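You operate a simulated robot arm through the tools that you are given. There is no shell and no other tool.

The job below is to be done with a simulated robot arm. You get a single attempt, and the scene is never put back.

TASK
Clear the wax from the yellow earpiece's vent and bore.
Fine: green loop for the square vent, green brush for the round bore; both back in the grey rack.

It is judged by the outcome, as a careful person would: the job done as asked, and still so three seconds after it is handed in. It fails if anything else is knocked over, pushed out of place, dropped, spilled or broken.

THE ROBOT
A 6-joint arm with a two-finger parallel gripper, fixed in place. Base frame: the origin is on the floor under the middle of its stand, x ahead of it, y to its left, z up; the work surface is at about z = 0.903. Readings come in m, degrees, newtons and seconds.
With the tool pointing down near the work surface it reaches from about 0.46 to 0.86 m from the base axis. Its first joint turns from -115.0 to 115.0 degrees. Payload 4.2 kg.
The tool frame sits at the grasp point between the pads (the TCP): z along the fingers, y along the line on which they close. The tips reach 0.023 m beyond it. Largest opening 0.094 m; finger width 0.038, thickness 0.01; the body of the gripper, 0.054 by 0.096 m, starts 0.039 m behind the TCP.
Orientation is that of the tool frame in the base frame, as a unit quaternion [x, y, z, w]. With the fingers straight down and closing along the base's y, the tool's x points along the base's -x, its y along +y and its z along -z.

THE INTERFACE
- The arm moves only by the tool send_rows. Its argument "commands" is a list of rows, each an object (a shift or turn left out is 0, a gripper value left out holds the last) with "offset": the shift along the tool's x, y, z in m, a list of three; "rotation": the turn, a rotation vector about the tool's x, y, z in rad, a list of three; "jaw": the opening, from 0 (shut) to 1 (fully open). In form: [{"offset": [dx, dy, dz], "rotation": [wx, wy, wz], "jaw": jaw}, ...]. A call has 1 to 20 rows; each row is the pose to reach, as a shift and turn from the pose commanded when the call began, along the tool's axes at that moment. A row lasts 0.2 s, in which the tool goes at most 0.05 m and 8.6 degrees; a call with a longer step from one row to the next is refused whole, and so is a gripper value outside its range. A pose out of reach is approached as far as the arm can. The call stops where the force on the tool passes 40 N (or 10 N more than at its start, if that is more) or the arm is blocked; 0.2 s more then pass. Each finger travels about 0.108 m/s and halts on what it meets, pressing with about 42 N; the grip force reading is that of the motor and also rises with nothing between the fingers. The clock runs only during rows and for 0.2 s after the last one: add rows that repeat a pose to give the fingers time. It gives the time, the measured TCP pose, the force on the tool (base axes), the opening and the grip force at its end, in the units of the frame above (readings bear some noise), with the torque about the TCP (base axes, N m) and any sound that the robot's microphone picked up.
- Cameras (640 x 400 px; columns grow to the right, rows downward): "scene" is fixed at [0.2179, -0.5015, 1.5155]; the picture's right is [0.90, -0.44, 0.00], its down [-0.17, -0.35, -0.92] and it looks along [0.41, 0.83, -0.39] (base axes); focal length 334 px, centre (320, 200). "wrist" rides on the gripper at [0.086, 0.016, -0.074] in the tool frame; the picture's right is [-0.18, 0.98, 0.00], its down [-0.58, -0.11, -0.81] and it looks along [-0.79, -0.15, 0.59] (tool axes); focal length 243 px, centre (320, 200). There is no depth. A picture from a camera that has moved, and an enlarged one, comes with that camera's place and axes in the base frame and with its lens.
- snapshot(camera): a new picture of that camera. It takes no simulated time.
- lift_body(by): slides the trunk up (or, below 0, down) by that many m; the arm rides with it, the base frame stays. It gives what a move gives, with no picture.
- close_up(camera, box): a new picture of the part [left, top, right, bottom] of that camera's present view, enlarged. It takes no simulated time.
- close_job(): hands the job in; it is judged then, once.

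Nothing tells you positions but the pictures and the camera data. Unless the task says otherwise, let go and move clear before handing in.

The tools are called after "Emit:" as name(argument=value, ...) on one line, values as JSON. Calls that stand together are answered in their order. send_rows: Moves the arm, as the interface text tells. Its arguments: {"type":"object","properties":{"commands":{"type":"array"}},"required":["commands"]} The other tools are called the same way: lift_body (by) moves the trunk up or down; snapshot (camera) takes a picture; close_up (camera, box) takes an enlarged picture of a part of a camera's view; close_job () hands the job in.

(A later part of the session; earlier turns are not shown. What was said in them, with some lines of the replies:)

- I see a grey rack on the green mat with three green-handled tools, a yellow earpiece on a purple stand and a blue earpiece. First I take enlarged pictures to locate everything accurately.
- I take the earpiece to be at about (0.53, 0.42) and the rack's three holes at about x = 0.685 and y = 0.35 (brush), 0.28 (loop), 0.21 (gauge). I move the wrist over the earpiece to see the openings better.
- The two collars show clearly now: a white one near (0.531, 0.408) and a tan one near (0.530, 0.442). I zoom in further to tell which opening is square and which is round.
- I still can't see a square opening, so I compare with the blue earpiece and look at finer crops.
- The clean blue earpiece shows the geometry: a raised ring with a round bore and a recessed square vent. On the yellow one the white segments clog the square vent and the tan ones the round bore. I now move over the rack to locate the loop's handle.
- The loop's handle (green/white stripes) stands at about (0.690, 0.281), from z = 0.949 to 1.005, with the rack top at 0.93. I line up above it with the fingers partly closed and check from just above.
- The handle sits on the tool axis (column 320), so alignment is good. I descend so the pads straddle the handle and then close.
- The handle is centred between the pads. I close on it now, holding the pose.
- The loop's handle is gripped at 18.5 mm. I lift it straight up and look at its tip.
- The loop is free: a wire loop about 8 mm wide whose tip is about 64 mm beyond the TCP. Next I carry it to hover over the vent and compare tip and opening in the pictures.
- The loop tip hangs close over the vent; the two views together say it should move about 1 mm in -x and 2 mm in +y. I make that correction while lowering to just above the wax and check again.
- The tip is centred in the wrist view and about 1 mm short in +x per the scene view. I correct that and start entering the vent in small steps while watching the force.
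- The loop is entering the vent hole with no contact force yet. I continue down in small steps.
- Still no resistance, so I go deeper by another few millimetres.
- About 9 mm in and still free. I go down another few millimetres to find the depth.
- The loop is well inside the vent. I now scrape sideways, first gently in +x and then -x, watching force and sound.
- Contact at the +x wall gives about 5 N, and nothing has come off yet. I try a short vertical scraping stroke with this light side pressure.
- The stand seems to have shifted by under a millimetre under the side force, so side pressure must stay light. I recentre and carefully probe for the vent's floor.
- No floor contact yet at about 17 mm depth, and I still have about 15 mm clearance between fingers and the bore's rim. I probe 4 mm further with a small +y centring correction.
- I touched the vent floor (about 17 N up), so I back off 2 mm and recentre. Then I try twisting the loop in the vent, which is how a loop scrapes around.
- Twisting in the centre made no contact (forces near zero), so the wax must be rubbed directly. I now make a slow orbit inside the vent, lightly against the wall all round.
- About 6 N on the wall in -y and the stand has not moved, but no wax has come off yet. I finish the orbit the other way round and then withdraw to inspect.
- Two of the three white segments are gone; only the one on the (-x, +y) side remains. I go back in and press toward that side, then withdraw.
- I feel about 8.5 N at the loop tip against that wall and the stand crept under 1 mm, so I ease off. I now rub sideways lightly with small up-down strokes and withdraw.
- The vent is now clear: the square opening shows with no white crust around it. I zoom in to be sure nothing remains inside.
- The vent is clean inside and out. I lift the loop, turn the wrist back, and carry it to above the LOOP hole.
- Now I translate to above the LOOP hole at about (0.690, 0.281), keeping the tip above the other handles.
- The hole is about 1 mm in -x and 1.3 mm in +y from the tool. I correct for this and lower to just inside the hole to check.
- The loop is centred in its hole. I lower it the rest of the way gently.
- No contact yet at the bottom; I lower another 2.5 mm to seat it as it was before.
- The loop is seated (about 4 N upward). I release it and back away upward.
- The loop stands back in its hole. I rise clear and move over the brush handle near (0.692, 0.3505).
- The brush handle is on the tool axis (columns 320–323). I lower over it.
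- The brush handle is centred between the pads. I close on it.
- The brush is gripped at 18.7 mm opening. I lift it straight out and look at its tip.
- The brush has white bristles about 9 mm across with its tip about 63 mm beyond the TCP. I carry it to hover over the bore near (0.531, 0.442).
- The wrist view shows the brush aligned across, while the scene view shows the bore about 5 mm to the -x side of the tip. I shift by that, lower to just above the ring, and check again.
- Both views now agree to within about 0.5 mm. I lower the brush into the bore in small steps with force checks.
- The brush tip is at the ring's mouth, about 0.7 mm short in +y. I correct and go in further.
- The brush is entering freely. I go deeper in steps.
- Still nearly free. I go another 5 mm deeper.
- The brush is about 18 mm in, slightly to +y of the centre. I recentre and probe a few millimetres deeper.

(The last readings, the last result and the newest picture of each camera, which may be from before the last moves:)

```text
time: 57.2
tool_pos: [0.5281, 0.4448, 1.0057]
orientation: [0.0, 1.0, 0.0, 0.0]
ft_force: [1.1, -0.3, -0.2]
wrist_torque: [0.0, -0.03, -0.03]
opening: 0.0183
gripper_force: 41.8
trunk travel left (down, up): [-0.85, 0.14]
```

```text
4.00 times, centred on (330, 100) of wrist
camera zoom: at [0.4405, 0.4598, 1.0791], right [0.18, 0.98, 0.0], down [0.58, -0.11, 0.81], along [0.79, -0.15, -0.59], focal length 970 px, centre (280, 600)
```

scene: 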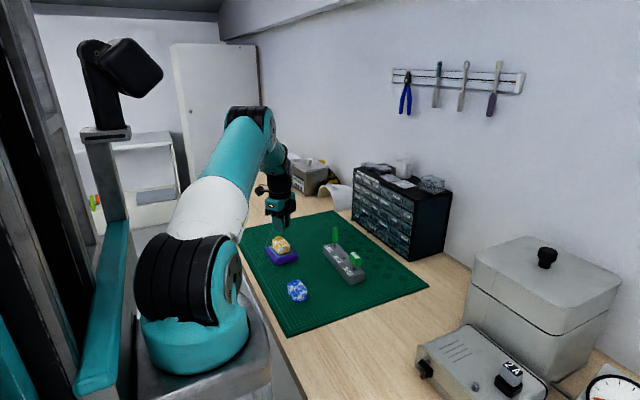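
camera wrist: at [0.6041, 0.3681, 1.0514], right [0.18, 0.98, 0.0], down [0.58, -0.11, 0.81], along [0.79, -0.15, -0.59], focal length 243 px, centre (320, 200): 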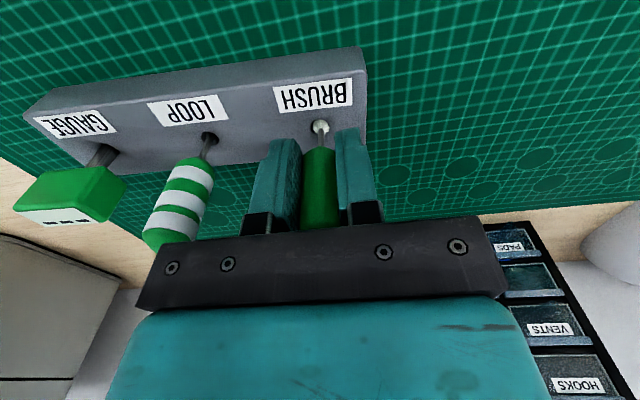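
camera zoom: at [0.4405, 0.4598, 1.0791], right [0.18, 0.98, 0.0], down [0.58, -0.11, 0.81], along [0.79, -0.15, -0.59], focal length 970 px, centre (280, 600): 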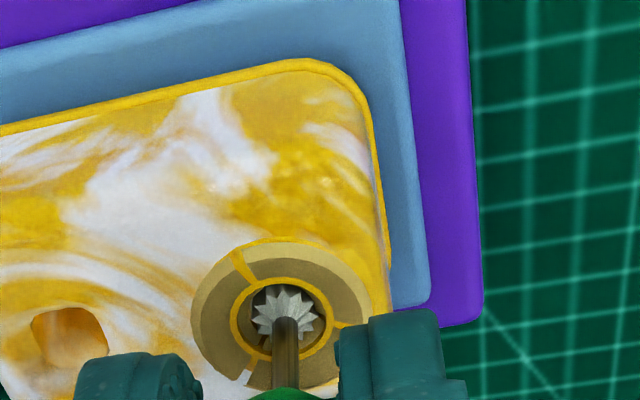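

The brush is fully inside the bore. I now brush around the wall with a small orbit and light strokes, and check the force at one extreme.

Emit:
send_rows(commands=[{"offset": [0.0016, -0.0005, 0]}, {"offset": [0.0014, 0.0003, -0.001]}, {"offset": [0.0008, 0.0009, -0.002]}, {"offset": [0.0, 0.0011, -0.001]}, {"offset": [-0.0008, 0.0009, 0]}, {"offset": [-0.0014, 0.0003, -0.001]}, {"offset": [-0.0016, -0.0005, -0.002]}, {"offset": [-0.0014, -0.0013, -0.001]}, {"offset": [-0.0008, -0.0019, 0]}, {"offset": [0, -0.0021, 0]}, {"offset": [0, -0.0021, 0]}])

Emit:
close_up(camera="wrist", box=[260, 50, 400, 150])

Emit:
close_up(camera="scene", box=[266, 220, 298, 252])

```text
time: 59.6
tool_pos: [0.527, 0.4434, 1.0063]
orientation: [0.0, 1.0, 0.001, 0.0]
ft_force: [-0.5, 4.7, 0.1]
wrist_torque: [0.32, -0.06, 0.03]
opening: 0.0182
gripper_force: 41.8
trunk travel left (down, up): [-0.85, 0.14]
```

```text
4.00 times, centred on (330, 100) of wrist
camera zoom: at [0.4405, 0.4576, 1.08], right [0.18, 0.98, 0.0], down [0.58, -0.11, 0.81], along [0.79, -0.15, -0.59], focal length 970 px, centre (280, 600)
```

zoom: 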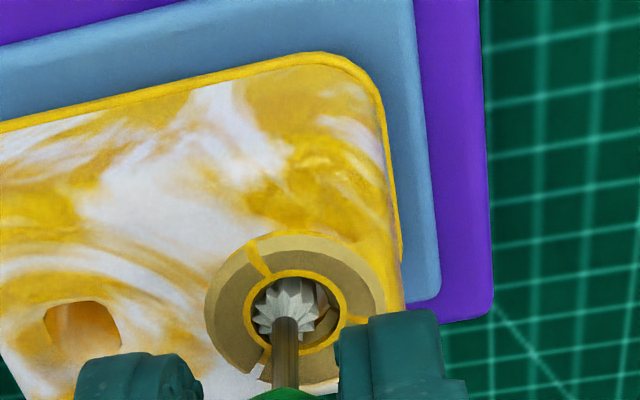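

```text
12.50 times, centred on (282, 236) of scene
camera zoom: at [0.2179, -0.5015, 1.5155], right [0.9, -0.44, 0.0], down [-0.17, -0.35, -0.92], along [0.41, 0.83, -0.39], focal length 4170 px, centre (795, -250)
```

zoom: 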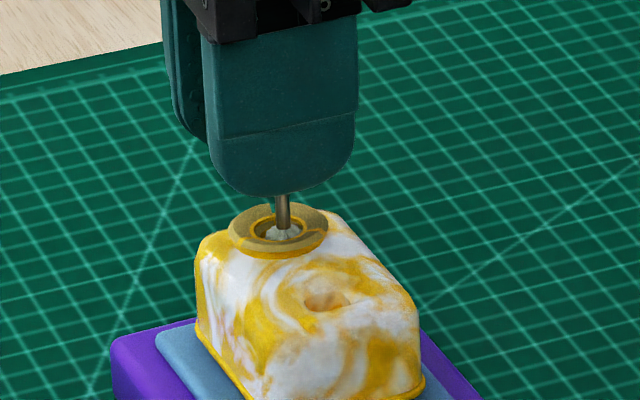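

Contact on the -y side gives about 5 N at the tip and the stand holds. I rub there with short up-down strokes, then sweep the brush around to the other two sides.

Emit:
send_rows(commands=[{"offset": [0, 0, -0.003]}, {"offset": [0.0008, 0.0001, -0.005]}, {"offset": [0.0, 0, -0.002]}, {"offset": [-0.0008, 0.0001, 0]}, {"offset": [0, 0, -0.003]}, {"offset": [0.001, 0.0003, -0.001]}, {"offset": [0.002, 0.0011, 0]}, {"offset": [0.0023, 0.0021, -0.002]}, {"offset": [0.002, 0.0033, -0.004]}, {"offset": [0.0016, 0.0038, -0.001]}, {"offset": [0.0012, 0.0041, 0]}, {"offset": [0.0016, 0.0038, -0.003]}, {"offset": [0.002, 0.0033, -0.005]}, {"offset": [0.0018, 0.0037, -0.002]}, {"offset": [0.0016, 0.0038, 0]}, {"offset": [0.0016, 0.0038, 0]}])

Emit:
close_up(camera="wrist", box=[260, 50, 400, 150])

Emit:
close_up(camera="scene", box=[266, 220, 298, 252])

```text
time: 63.0
tool_pos: [0.5235, 0.4465, 1.0076]
orientation: [-0.001, 1.0, -0.001, 0.0]
ft_force: [-0.7, -2.4, -0.5]
wrist_torque: [-0.14, -0.04, 0.0]
opening: 0.0184
gripper_force: 42.0
trunk travel left (down, up): [-0.85, 0.14]
```

```text
4.00 times, centred on (330, 100) of wrist
camera zoom: at [0.4382, 0.4612, 1.0799], right [0.18, 0.98, 0.0], down [0.58, -0.11, 0.81], along [0.79, -0.15, -0.59], focal length 970 px, centre (280, 600)
```

zoom: 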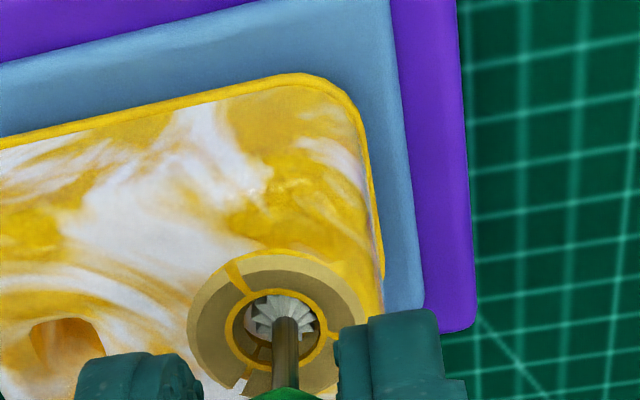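

```text
12.50 times, centred on (282, 236) of scene
camera zoom: at [0.2179, -0.5015, 1.5155], right [0.9, -0.44, 0.0], down [-0.17, -0.35, -0.92], along [0.41, 0.83, -0.39], focal length 4170 px, centre (795, -250)
```

zoom: 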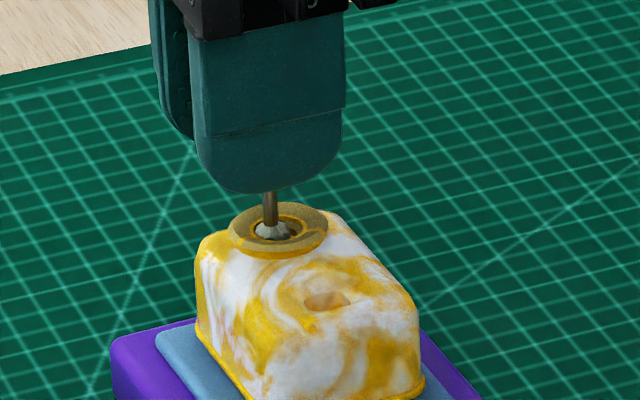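

No visible change yet, but with the loop the wax only came away on withdrawal. I sweep the brush to the (+x, +y) side with strokes, recentre, and withdraw to look.

Emit:
send_rows(commands=[{"offset": [-0.0016, 0.0, -0.001]}, {"offset": [-0.0026, -0.0002, -0.003]}, {"offset": [-0.0034, -0.0006, -0.005]}, {"offset": [-0.0036, -0.001, -0.002]}, {"offset": [-0.0034, -0.0006, 0.0]}, {"offset": [-0.003, -0.0003, -0.003]}, {"offset": [-0.0036, -0.001, -0.005]}, {"offset": [-0.0039, -0.0018, -0.002]}, {"offset": [-0.0037, -0.003, 0]}, {"offset": [-0.003, -0.004, -0.002]}, {"offset": [-0.0016, -0.0022, -0.004]}, {"offset": [-0.0016, -0.0022, -0.01]}, {"offset": [-0.0016, -0.0022, -0.018]}, {"offset": [-0.0016, -0.0022, -0.028]}, {"offset": [-0.0016, -0.0022, -0.036]}, {"offset": [-0.0016, -0.0022, -0.036]}])

Emit:
close_up(camera="wrist", box=[260, 30, 400, 130])

Emit:
close_up(camera="scene", box=[266, 220, 298, 252])

```text
time: 66.4
tool_pos: [0.5259, 0.4432, 1.0426]
orientation: [0.0, 1.0, -0.001, 0.0]
ft_force: [0.2, -0.7, -0.9]
wrist_torque: [-0.01, -0.02, 0.04]
opening: 0.0179
gripper_force: 42.3
trunk travel left (down, up): [-0.85, 0.14]
```

```text
4.00 times, centred on (330, 80) of wrist
camera zoom: at [0.4397, 0.4583, 1.1162], right [0.18, 0.98, 0.0], down [0.58, -0.11, 0.81], along [0.79, -0.15, -0.59], focal length 970 px, centre (280, 680)
```

zoom: 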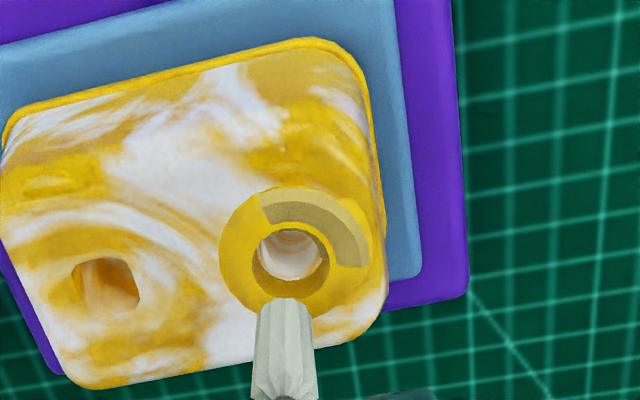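

```text
12.50 times, centred on (282, 236) of scene
camera zoom: at [0.2179, -0.5015, 1.5155], right [0.9, -0.44, 0.0], down [-0.17, -0.35, -0.92], along [0.41, 0.83, -0.39], focal length 4170 px, centre (795, -250)
```

zoom: 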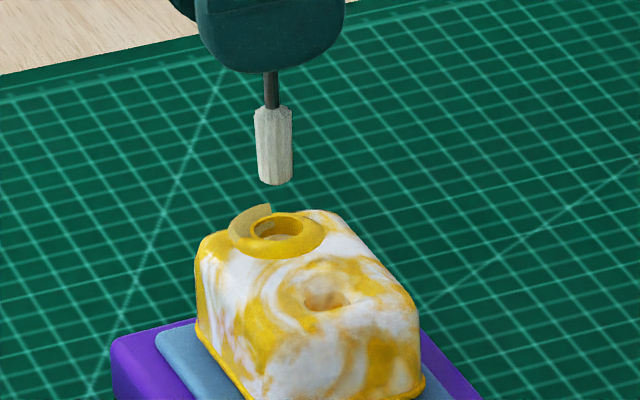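

Two of the three tan segments are gone; the one on the (-x, +y) side remains. I go back in and press toward that side.

Emit:
send_rows(commands=[{"offset": [-0.001, 0.0008, 0.006]}, {"offset": [-0.001, 0.0008, 0.013]}, {"offset": [-0.001, 0.0008, 0.02]}, {"offset": [-0.001, 0.0008, 0.027]}, {"offset": [-0.001, 0.0008, 0.032]}, {"offset": [-0.001, 0.0008, 0.035]}, {"offset": [0.0, 0.0015, 0.035]}, {"offset": [0.0008, 0.0022, 0.035]}, {"offset": [0.0013, 0.0027, 0.035]}, {"offset": [0.0013, 0.0027, 0.035]}])

Emit:
close_up(camera="wrist", box=[260, 50, 400, 150])

Emit:
close_up(camera="scene", box=[266, 220, 298, 252])

```text
time: 68.6
tool_pos: [0.5256, 0.4453, 1.0074]
orientation: [0.0, 1.0, 0.0, 0.0]
ft_force: [-0.1, -1.3, 0.0]
wrist_torque: [-0.07, -0.02, 0.01]
opening: 0.0186
gripper_force: 42.5
trunk travel left (down, up): [-0.85, 0.14]
```

```text
4.00 times, centred on (330, 100) of wrist
camera zoom: at [0.4388, 0.4612, 1.0808], right [0.18, 0.98, 0.0], down [0.58, -0.11, 0.81], along [0.79, -0.15, -0.59], focal length 970 px, centre (280, 600)
```

zoom: 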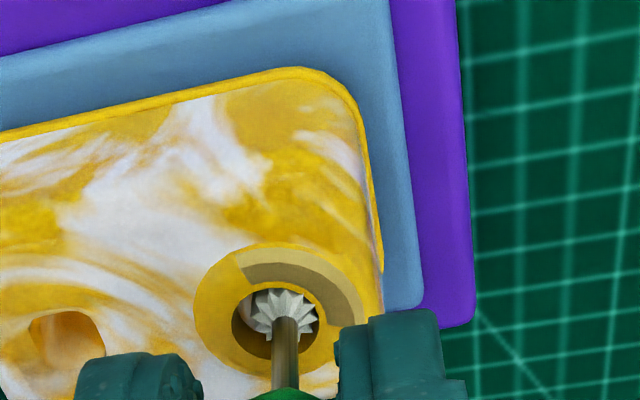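

```text
12.50 times, centred on (282, 236) of scene
camera zoom: at [0.2179, -0.5015, 1.5155], right [0.9, -0.44, 0.0], down [-0.17, -0.35, -0.92], along [0.41, 0.83, -0.39], focal length 4170 px, centre (795, -250)
```

zoom: 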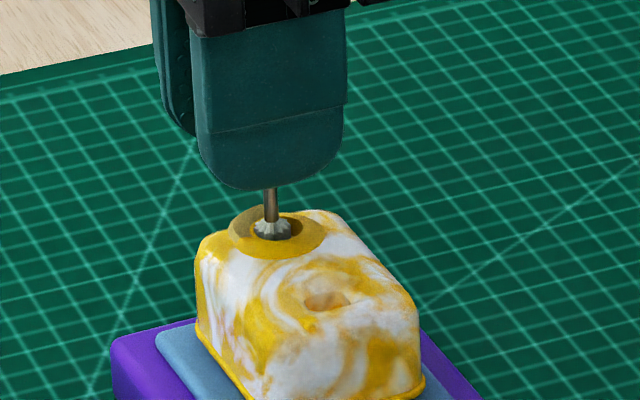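

Only about 1 N of contact so far. I press a little further toward that side with up-down strokes and small side sweeps.

Emit:
send_rows(commands=[{"offset": [0.0006, 0.0006, 0]}, {"offset": [0.001, 0.001, -0.002]}, {"offset": [0.001, 0.001, -0.005]}, {"offset": [0.0014, 0.0006, -0.002]}, {"offset": [0.0016, 0.0004, 0]}, {"offset": [0.0014, 0.0006, -0.003]}, {"offset": [0.0006, 0.0014, -0.005]}, {"offset": [0.0004, 0.0016, -0.002]}, {"offset": [0.0006, 0.0014, 0]}, {"offset": [0.001, 0.001, 0]}, {"offset": [0.0012, 0.0012, -0.001]}, {"offset": [0.0012, 0.0012, -0.001]}])

Emit:
close_up(camera="wrist", box=[260, 50, 400, 150])

Emit:
close_up(camera="scene", box=[266, 220, 298, 252])

```text
time: 71.2
tool_pos: [0.5253, 0.447, 1.0098]
orientation: [0.0, 1.0, -0.001, 0.0]
ft_force: [0.9, -4.0, -1.4]
wrist_torque: [-0.24, -0.05, -0.01]
opening: 0.018
gripper_force: 41.8
trunk travel left (down, up): [-0.85, 0.14]
```

```text
4.00 times, centred on (330, 100) of wrist
camera zoom: at [0.4377, 0.4625, 1.0819], right [0.18, 0.98, 0.0], down [0.58, -0.11, 0.81], along [0.79, -0.15, -0.59], focal length 970 px, centre (280, 600)
```

zoom: 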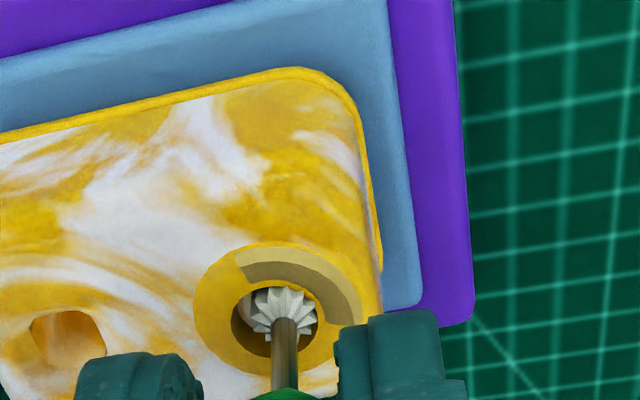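

```text
12.50 times, centred on (282, 236) of scene
camera zoom: at [0.2179, -0.5015, 1.5155], right [0.9, -0.44, 0.0], down [-0.17, -0.35, -0.92], along [0.41, 0.83, -0.39], focal length 4170 px, centre (795, -250)
```

zoom: 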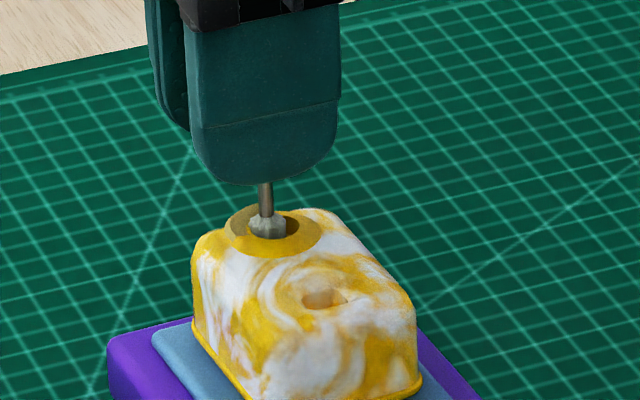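

About 4 N of contact and the stand crept under a millimetre again, so I stop pressing, recentre and withdraw to look.

Emit:
send_rows(commands=[{"offset": [-0.001, -0.001, -0.002]}, {"offset": [-0.002, -0.002, -0.005]}, {"offset": [-0.0028, -0.0026, -0.01]}, {"offset": [-0.0028, -0.0026, -0.018]}, {"offset": [-0.0028, -0.0026, -0.027]}, {"offset": [-0.0028, -0.0026, -0.036]}, {"offset": [-0.0028, -0.0026, -0.036]}])

Emit:
close_up(camera="wrist", box=[260, 30, 400, 130])

Emit:
close_up(camera="scene", box=[266, 220, 298, 252])

```text
time: 72.8
tool_pos: [0.5274, 0.4449, 1.0445]
orientation: [0.001, 1.0, -0.001, 0.0]
ft_force: [-0.1, 0.4, 0.5]
wrist_torque: [-0.01, 0.0, -0.01]
opening: 0.0182
gripper_force: 41.9
trunk travel left (down, up): [-0.85, 0.14]
```

```text
4.00 times, centred on (330, 80) of wrist
camera zoom: at [0.4407, 0.4601, 1.118], right [0.18, 0.98, 0.0], down [0.58, -0.11, 0.81], along [0.79, -0.15, -0.59], focal length 970 px, centre (280, 680)
```

zoom: 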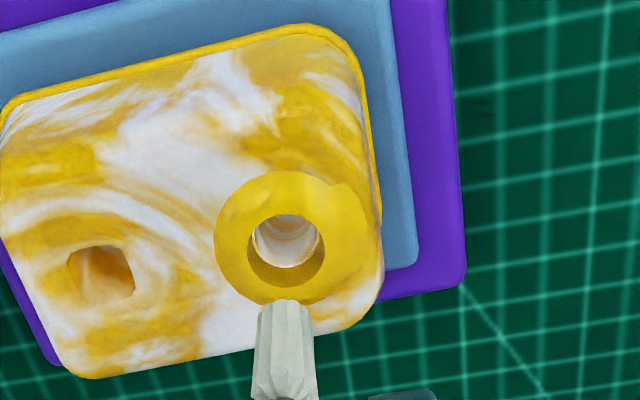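

```text
12.50 times, centred on (282, 236) of scene
camera zoom: at [0.2179, -0.5015, 1.5155], right [0.9, -0.44, 0.0], down [-0.17, -0.35, -0.92], along [0.41, 0.83, -0.39], focal length 4170 px, centre (795, -250)
```

zoom: 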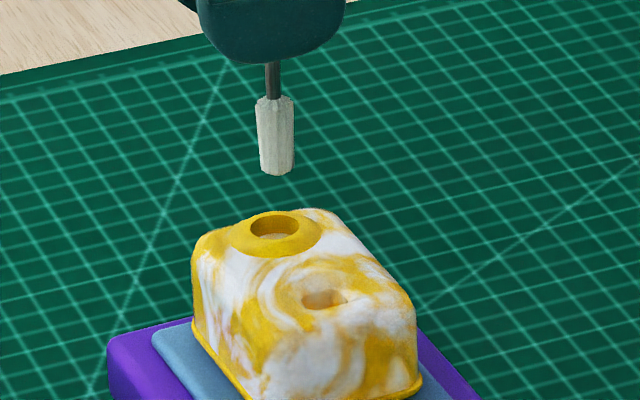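

All three tan segments are gone. I zoom in on the bore and vent to confirm nothing remains inside.

Emit:
close_up(camera="wrist", box=[310, 68, 360, 110])

Emit:
close_up(camera="wrist", box=[265, 80, 305, 115])

Emit:
close_up(camera="scene", box=[255, 228, 319, 268])

```text
9.52 times, centred on (335, 89) of wrist
camera zoom: at [0.4407, 0.4601, 1.118], right [0.18, 0.98, 0.0], down [0.58, -0.11, 0.81], along [0.79, -0.15, -0.59], focal length 2311 px, centre (177, 1257)
```

zoom: 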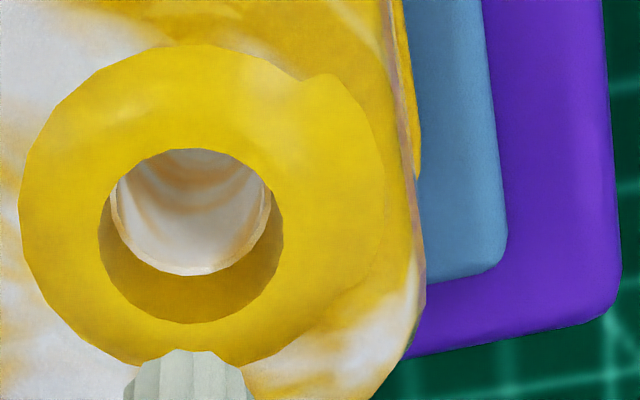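

```text
11.43 times, centred on (285, 98) of wrist
camera zoom: at [0.4407, 0.4601, 1.118], right [0.18, 0.98, 0.0], down [0.58, -0.11, 0.81], along [0.79, -0.15, -0.59], focal length 2773 px, centre (720, 1371)
```

zoom: 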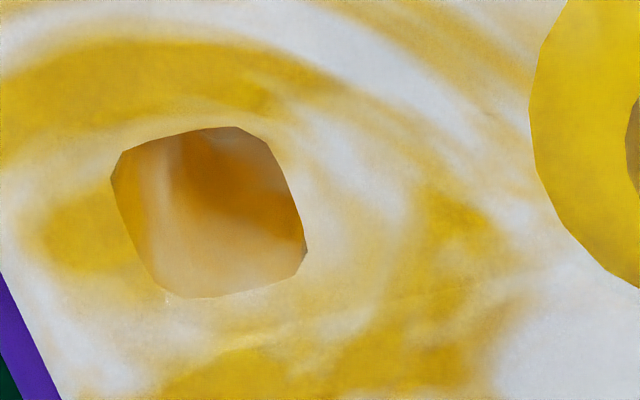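

```text
10.00 times, centred on (287, 248) of scene
camera zoom: at [0.2179, -0.5015, 1.5155], right [0.9, -0.44, 0.0], down [-0.17, -0.35, -0.92], along [0.41, 0.83, -0.39], focal length 3336 px, centre (650, -280)
```

zoom: 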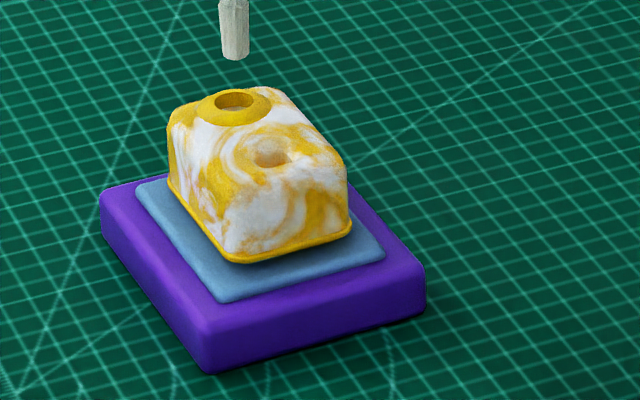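

Vent and bore are both clean. I now lift and carry the brush back to above the BRUSH hole.

Emit:
send_rows(commands=[{"offset": [0, 0, -0.03]}, {"offset": [-0.005, -0.003, -0.05]}, {"offset": [-0.035, -0.02, -0.05]}, {"offset": [-0.07, -0.04, -0.05]}, {"offset": [-0.105, -0.06, -0.05]}, {"offset": [-0.14, -0.08, -0.05]}, {"offset": [-0.1644, -0.0934, -0.05]}, {"offset": [-0.1644, -0.0934, -0.02]}, {"offset": [-0.1644, -0.0934, 0.01]}, {"offset": [-0.1644, -0.0934, 0.03]}, {"offset": [-0.1644, -0.0934, 0.03]}])

Emit:
close_up(camera="wrist", box=[260, 50, 400, 150])

Emit:
close_up(camera="scene", box=[320, 220, 376, 280])

```text
time: 75.2
tool_pos: [0.6937, 0.3522, 1.0148]
orientation: [-0.001, 1.0, 0.0, 0.0]
ft_force: [-0.8, 0.5, -0.5]
wrist_torque: [-0.01, 0.01, -0.02]
opening: 0.0183
gripper_force: 41.8
trunk travel left (down, up): [-0.85, 0.14]
```

```text
4.00 times, centred on (330, 100) of wrist
camera zoom: at [0.6059, 0.3674, 1.0882], right [0.18, 0.98, 0.0], down [0.58, -0.11, 0.81], along [0.79, -0.15, -0.59], focal length 970 px, centre (280, 600)
```

zoom: 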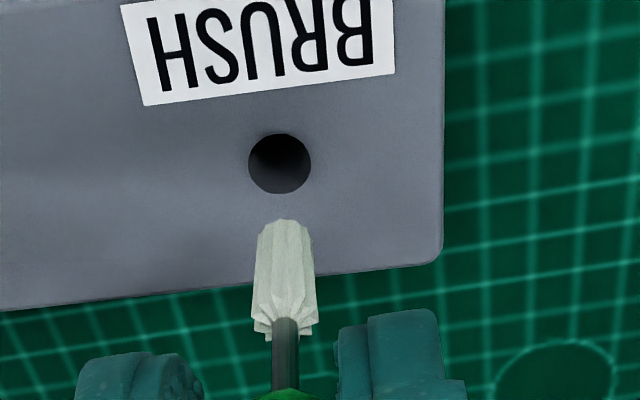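

```text
6.67 times, centred on (348, 250) of scene
camera zoom: at [0.2179, -0.5015, 1.5155], right [0.9, -0.44, 0.0], down [-0.17, -0.35, -0.92], along [0.41, 0.83, -0.39], focal length 2224 px, centre (133, -133)
```

zoom: 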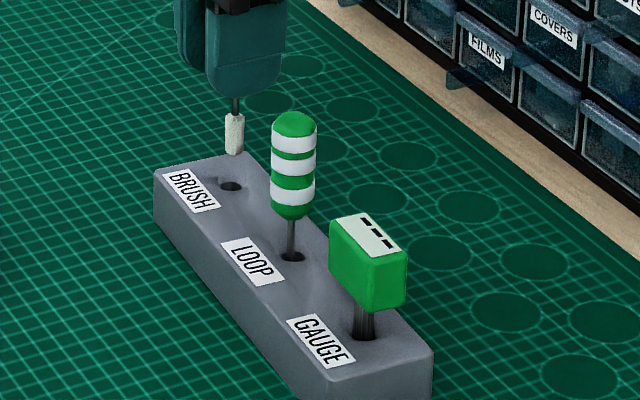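

The hole is about 1.5 mm in -x and 0.6 mm in -y from the brush tip. I correct and lower to just above the hole to recheck, since clearance is small.

Emit:
send_rows(commands=[{"offset": [0.0014, -0.0006, 0.0]}, {"offset": [0.0014, -0.0006, 0.006]}, {"offset": [0.0014, -0.0006, 0.012]}, {"offset": [0.0014, -0.0006, 0.016]}, {"offset": [0.0014, -0.0006, 0.016]}])

Emit:
close_up(camera="wrist", box=[280, 70, 364, 130])

Emit:
close_up(camera="scene", box=[320, 226, 360, 260])

```text
time: 76.4
tool_pos: [0.6908, 0.3494, 0.9985]
orientation: [0.0, 1.0, 0.0, 0.0]
ft_force: [0.1, -0.7, -1.1]
wrist_torque: [-0.01, 0.0, 0.0]
opening: 0.0179
gripper_force: 41.6
trunk travel left (down, up): [-0.85, 0.14]
```

```text
6.67 times, centred on (322, 100) of wrist
camera zoom: at [0.6042, 0.3658, 1.0723], right [0.18, 0.98, 0.0], down [0.58, -0.11, 0.81], along [0.79, -0.15, -0.59], focal length 1618 px, centre (307, 867)
```

zoom: 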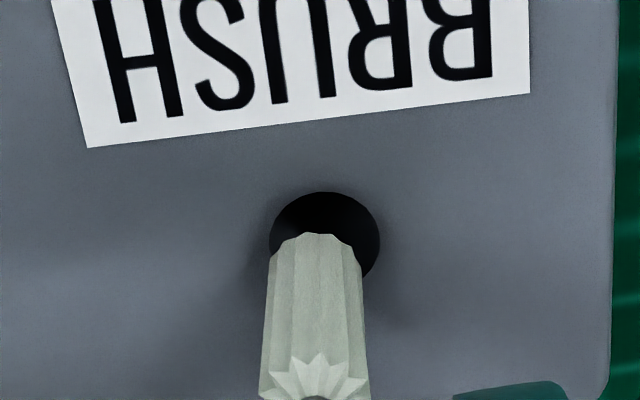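

```text
11.76 times, centred on (340, 243) of scene
camera zoom: at [0.2179, -0.5015, 1.5155], right [0.9, -0.44, 0.0], down [-0.17, -0.35, -0.92], along [0.41, 0.83, -0.39], focal length 3924 px, centre (85, -306)
```

zoom: 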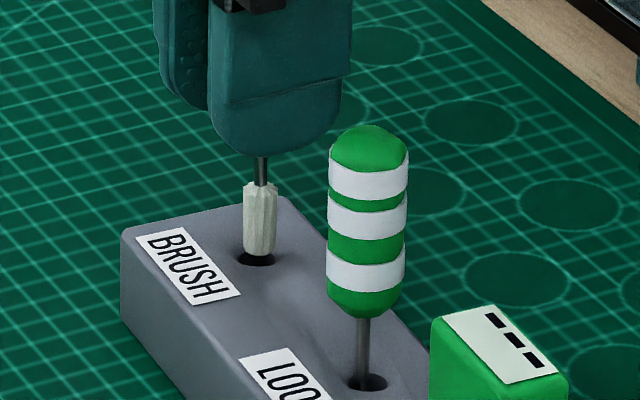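

The brush tip is just over the hole but about 1 mm off in -y and 0.7 mm in +x. I correct at this height and look again before lowering.

Emit:
send_rows(commands=[{"offset": [0.0007, 0.0011, 0.0]}, {"offset": [0.0007, 0.0011, 0.0]}, {"offset": [0.0007, 0.0011, 0.0]}])

Emit:
close_up(camera="wrist", box=[280, 70, 364, 130])

Emit:
close_up(camera="scene", box=[320, 226, 360, 260])

```text
time: 77.2
tool_pos: [0.6907, 0.3519, 0.9981]
orientation: [0.0, 1.0, 0.0, 0.0]
ft_force: [-0.5, -0.1, -0.2]
wrist_torque: [0.03, 0.01, 0.0]
opening: 0.018
gripper_force: 42.2
trunk travel left (down, up): [-0.85, 0.14]
```

```text
6.67 times, centred on (322, 100) of wrist
camera zoom: at [0.603, 0.3668, 1.0718], right [0.18, 0.98, 0.0], down [0.58, -0.11, 0.81], along [0.79, -0.15, -0.59], focal length 1618 px, centre (307, 867)
```

zoom: 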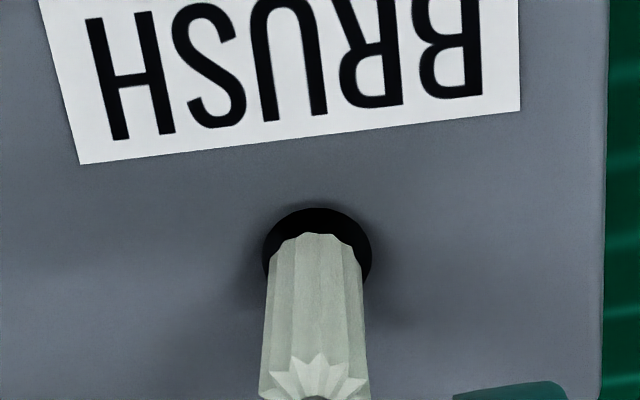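

```text
11.76 times, centred on (340, 243) of scene
camera zoom: at [0.2179, -0.5015, 1.5155], right [0.9, -0.44, 0.0], down [-0.17, -0.35, -0.92], along [0.41, 0.83, -0.39], focal length 3924 px, centre (85, -306)
```

zoom: 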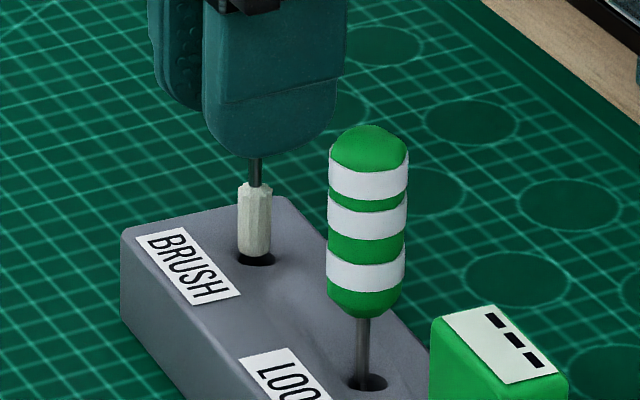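

Now centred to within about 0.5 mm in both views. I lower the brush into the hole in small steps.

Emit:
send_rows(commands=[{"offset": [-0.0003, 0.0002, 0.002]}, {"offset": [-0.0003, 0.0002, 0.004]}, {"offset": [-0.0003, 0.0002, 0.006]}, {"offset": [-0.0003, 0.0002, 0.008]}, {"offset": [-0.0003, 0.0002, 0.008]}])

Emit:
close_up(camera="wrist", box=[280, 80, 364, 140])

Emit:
close_up(camera="scene", box=[320, 226, 360, 260])

```text
time: 78.4
tool_pos: [0.6903, 0.3513, 0.9903]
orientation: [0.0, 1.0, 0.0, -0.001]
ft_force: [0.3, -0.1, -1.5]
wrist_torque: [0.01, -0.01, -0.03]
opening: 0.0181
gripper_force: 42.0
trunk travel left (down, up): [-0.85, 0.14]
```

```text
6.67 times, centred on (322, 110) of wrist
camera zoom: at [0.6033, 0.3672, 1.0639], right [0.18, 0.98, 0.0], down [0.58, -0.11, 0.81], along [0.79, -0.15, -0.59], focal length 1618 px, centre (307, 800)
```

zoom: 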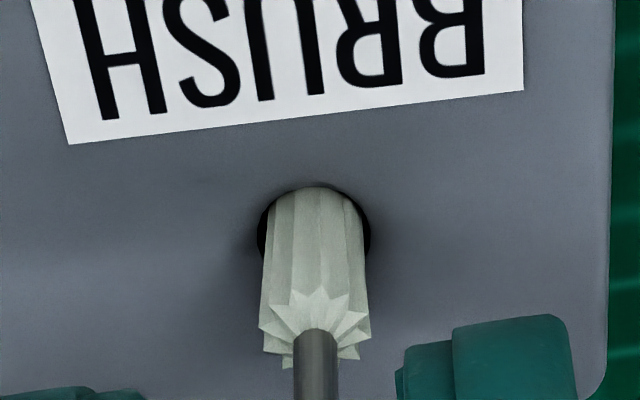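

```text
11.76 times, centred on (340, 243) of scene
camera zoom: at [0.2179, -0.5015, 1.5155], right [0.9, -0.44, 0.0], down [-0.17, -0.35, -0.92], along [0.41, 0.83, -0.39], focal length 3924 px, centre (85, -306)
```

zoom: 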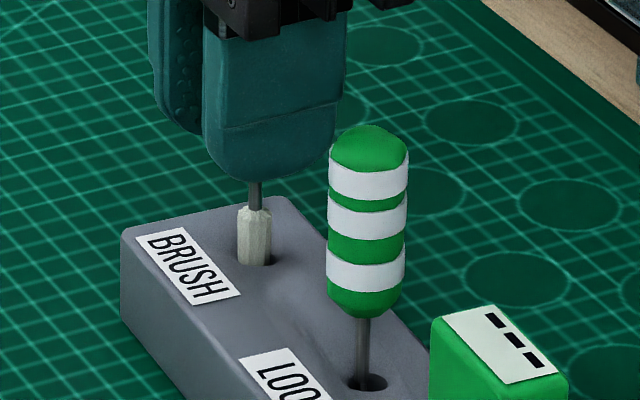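

The brush is entering the hole without resistance. I continue down with a slight +x correction.

Emit:
send_rows(commands=[{"offset": [-0.0004, 0.0, 0.002]}, {"offset": [-0.0004, 0.0, 0.004]}, {"offset": [-0.0004, 0.0, 0.006]}, {"offset": [-0.0004, 0.0, 0.008]}, {"offset": [-0.0004, 0.0, 0.01]}, {"offset": [-0.0004, 0.0, 0.01]}])

Emit:
close_up(camera="wrist", box=[280, 80, 364, 140])

Emit:
close_up(camera="scene", box=[320, 226, 360, 260])

```text
time: 79.8
tool_pos: [0.6898, 0.352, 0.9802]
orientation: [0.0, 1.0, 0.0, 0.0]
ft_force: [-0.2, 0.2, -0.3]
wrist_torque: [0.03, 0.0, 0.03]
opening: 0.0182
gripper_force: 41.9
trunk travel left (down, up): [-0.85, 0.14]
```

```text
6.67 times, centred on (322, 110) of wrist
camera zoom: at [0.6035, 0.3672, 1.0542], right [0.18, 0.98, 0.0], down [0.58, -0.11, 0.81], along [0.79, -0.15, -0.59], focal length 1618 px, centre (307, 800)
```

zoom: 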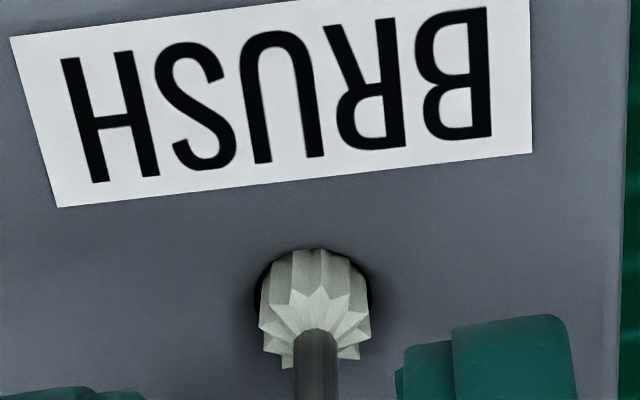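

```text
11.76 times, centred on (340, 243) of scene
camera zoom: at [0.2179, -0.5015, 1.5155], right [0.9, -0.44, 0.0], down [-0.17, -0.35, -0.92], along [0.41, 0.83, -0.39], focal length 3924 px, centre (85, -306)
```

zoom: 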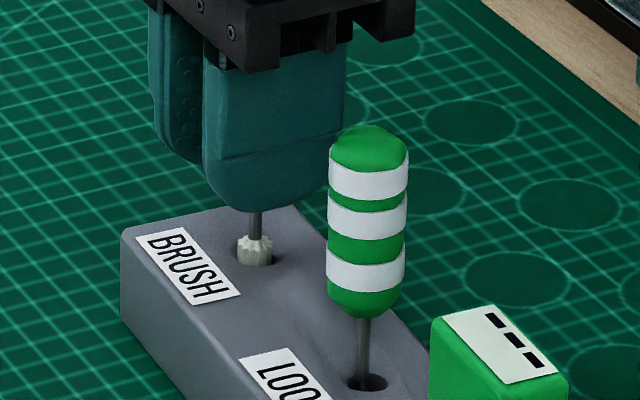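

Nearly home. I lower the last few millimetres until it seats.

Emit:
send_rows(commands=[{"offset": [0, 0, 0.001]}, {"offset": [0, 0, 0.002]}, {"offset": [0, 0, 0.003]}, {"offset": [0, 0, 0.0035]}, {"offset": [0, 0, 0.0035]}])

Emit:
close_up(camera="wrist", box=[280, 80, 364, 140])

```text
time: 81.0
tool_pos: [0.6906, 0.3533, 0.977]
orientation: [0.001, 1.0, 0.0, -0.001]
ft_force: [0.1, 0.2, -1.2]
wrist_torque: [0.01, 0.04, 0.01]
opening: 0.0181
gripper_force: 41.9
trunk travel left (down, up): [-0.85, 0.14]
```

```text
6.67 times, centred on (322, 110) of wrist
camera zoom: at [0.6037, 0.3677, 1.0506], right [0.18, 0.98, 0.0], down [0.58, -0.11, 0.81], along [0.79, -0.15, -0.59], focal length 1618 px, centre (307, 800)
```

zoom: 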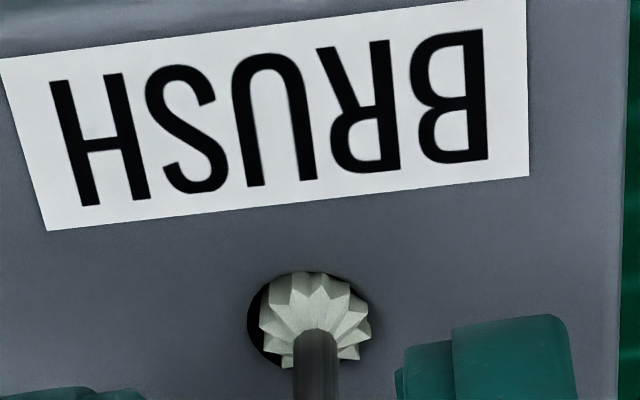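

No seating force yet at the original height; I go down another millimetre with a slight -y recentring.

Emit:
send_rows(commands=[{"offset": [0, -0.0005, 0.0005]}, {"offset": [0, -0.0005, 0.001]}, {"offset": [0, -0.0005, 0.001]}])

Emit:
close_up(camera="wrist", box=[280, 80, 364, 140])

```text
time: 81.8
tool_pos: [0.6899, 0.3517, 0.9767]
orientation: [0.0, 1.0, 0.0, 0.001]
ft_force: [0.9, 0.4, 3.3]
wrist_torque: [0.0, -0.08, 0.0]
opening: 0.0184
gripper_force: 41.8
trunk travel left (down, up): [-0.85, 0.14]
```

```text
6.67 times, centred on (322, 110) of wrist
camera zoom: at [0.6032, 0.367, 1.0504], right [0.18, 0.98, 0.0], down [0.58, -0.11, 0.81], along [0.79, -0.15, -0.59], focal length 1618 px, centre (307, 800)
```

zoom: 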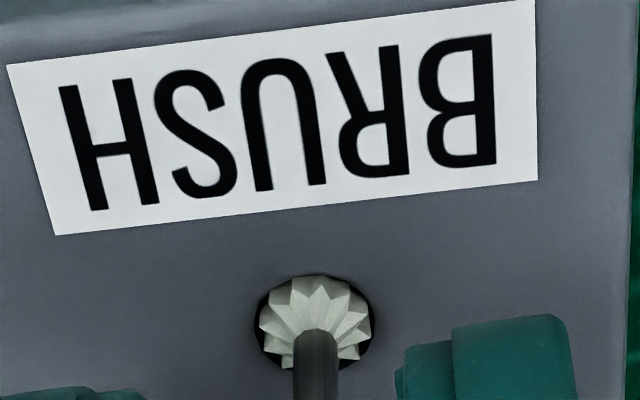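

The brush is seated (about 3 N upward) and centred in its hole. I release it and check that it stands.

Emit:
send_rows(commands=[{"offset": [0, 0, -0.0004], "jaw": 0.25}, {"offset": [0, 0, -0.0004], "jaw": 0.4}, {"offset": [0, 0, -0.0004], "jaw": 0.55}, {"offset": [0, 0, -0.0004], "jaw": 0.55}])

Emit:
snapshot(camera="wrist")

Emit:
close_up(camera="scene", box=[320, 220, 376, 280])

```text
time: 82.8
tool_pos: [0.6897, 0.3508, 0.9771]
orientation: [0.001, 1.0, 0.0, 0.0]
ft_force: [0.2, 0.2, -0.4]
wrist_torque: [0.01, 0.03, -0.03]
opening: 0.0516
gripper_force: 0.0
trunk travel left (down, up): [-0.85, 0.14]
```

```text
taken
camera wrist: at [0.6032, 0.367, 1.0504], right [0.18, 0.98, 0.0], down [0.58, -0.11, 0.81], along [0.79, -0.15, -0.59], focal length 243 px, centre (320, 200)
```

wrist: 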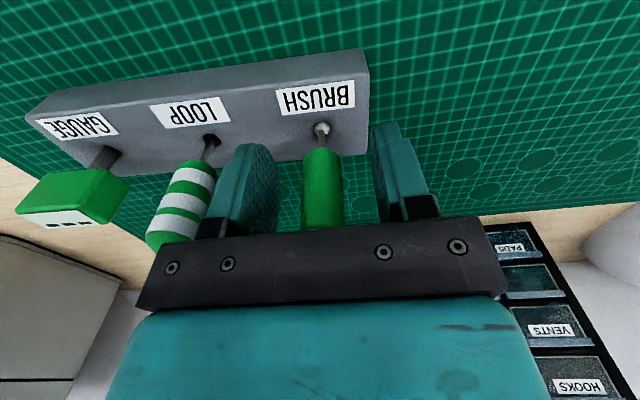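

```text
6.67 times, centred on (348, 250) of scene
camera zoom: at [0.2179, -0.5015, 1.5155], right [0.9, -0.44, 0.0], down [-0.17, -0.35, -0.92], along [0.41, 0.83, -0.39], focal length 2224 px, centre (133, -133)
```

zoom: 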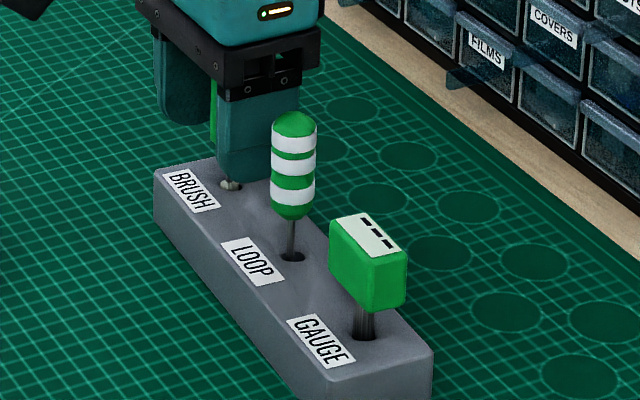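

The brush stands in its hole with the fingers open and clear. I rise straight up and move back toward the starting place for a final look.

Emit:
send_rows(commands=[{"offset": [0, 0, -0.03], "jaw": 0.55}, {"offset": [0, 0, -0.07], "jaw": 0.55}, {"offset": [0, 0, -0.12], "jaw": 0.55}, {"offset": [0, 0, -0.16], "jaw": 0.6}, {"offset": [0.04, 0, -0.18], "jaw": 0.6}, {"offset": [0.08, 0, -0.2], "jaw": 0.6}, {"offset": [0.12, 0, -0.2], "jaw": 0.6}, {"offset": [0.16, -0.01, -0.2], "jaw": 0.6}, {"offset": [0.18, -0.02, -0.2], "jaw": 0.6}, {"offset": [0.18, -0.02, -0.2], "jaw": 0.6}])

Emit:
snapshot(camera="scene")

Emit:
close_up(camera="scene", box=[230, 210, 390, 310])

Emit:
snapshot(camera="wrist")

Emit:
close_up(camera="scene", box=[255, 228, 319, 268])

```text
time: 85.0
tool_pos: [0.511, 0.3319, 1.1742]
orientation: [-0.001, 1.0, 0.0, 0.0]
ft_force: [0.1, -0.4, 0.1]
wrist_torque: [-0.02, -0.03, -0.01]
opening: 0.0563
gripper_force: 0.1
trunk travel left (down, up): [-0.85, 0.14]
```

```text
taken
```

scene: 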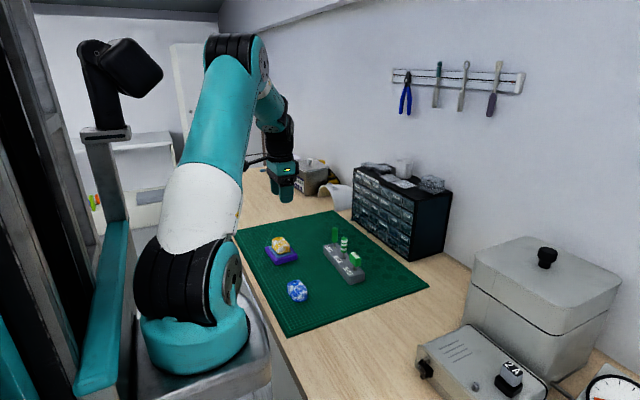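

```text
4.00 times, centred on (310, 260) of scene
camera zoom: at [0.2179, -0.5015, 1.5155], right [0.9, -0.44, 0.0], down [-0.17, -0.35, -0.92], along [0.41, 0.83, -0.39], focal length 1334 px, centre (360, -40)
```

zoom: 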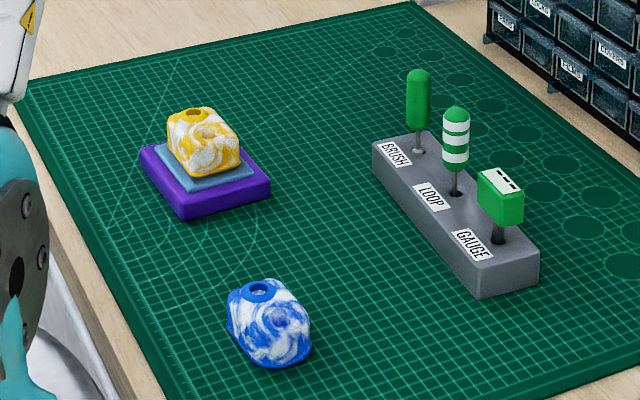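

```text
taken
camera wrist: at [0.4239, 0.3474, 1.2492], right [0.18, 0.98, 0.0], down [0.58, -0.11, 0.81], along [0.79, -0.15, -0.59], focal length 243 px, centre (320, 200)
```

wrist: 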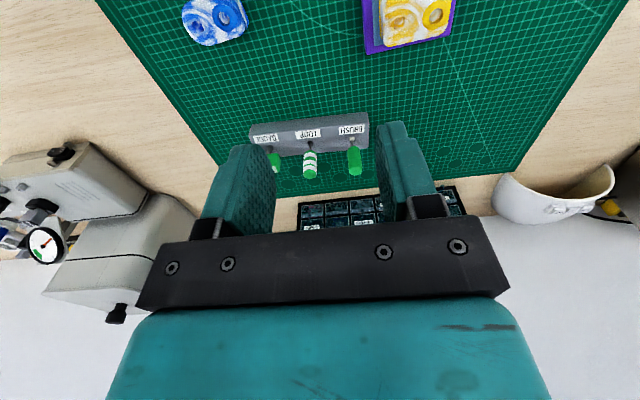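

```text
10.00 times, centred on (287, 248) of scene
camera zoom: at [0.2179, -0.5015, 1.5155], right [0.9, -0.44, 0.0], down [-0.17, -0.35, -0.92], along [0.41, 0.83, -0.39], focal length 3336 px, centre (650, -280)
```

zoom: 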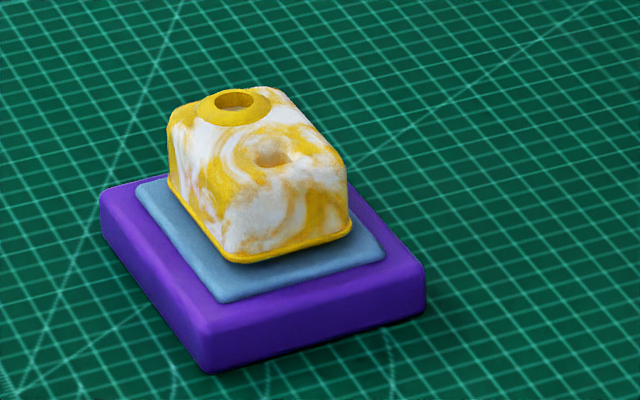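

Vent and bore are both clear of wax. The loop and brush stand in their own holes in the grey rack, and the gauge and blue earpiece are untouched. The yellow earpiece's stand is within about 1 mm of where it started and the arm is clear, so I hand the job in.

Emit:
close_job()

```text
The job is handed in.
```

The wax is cleared from the yellow earpiece's square vent and round bore, and I've handed the job in. Close-up pictures show no wax left in or around either opening.

- **Tools:** I used the green loop for the vent and the green brush for the bore. Both are back standing in their own labelled holes in the grey rack.
- **Surroundings:** The gauge and the blue earpiece were not touched. The yellow earpiece and its stand slid about 1 mm under side pressure and ended up about that far from where they began.
- **Contact force:** While finding the vent's depth I touched its floor with about 17 N. I saw no damage in the pictures afterwards.
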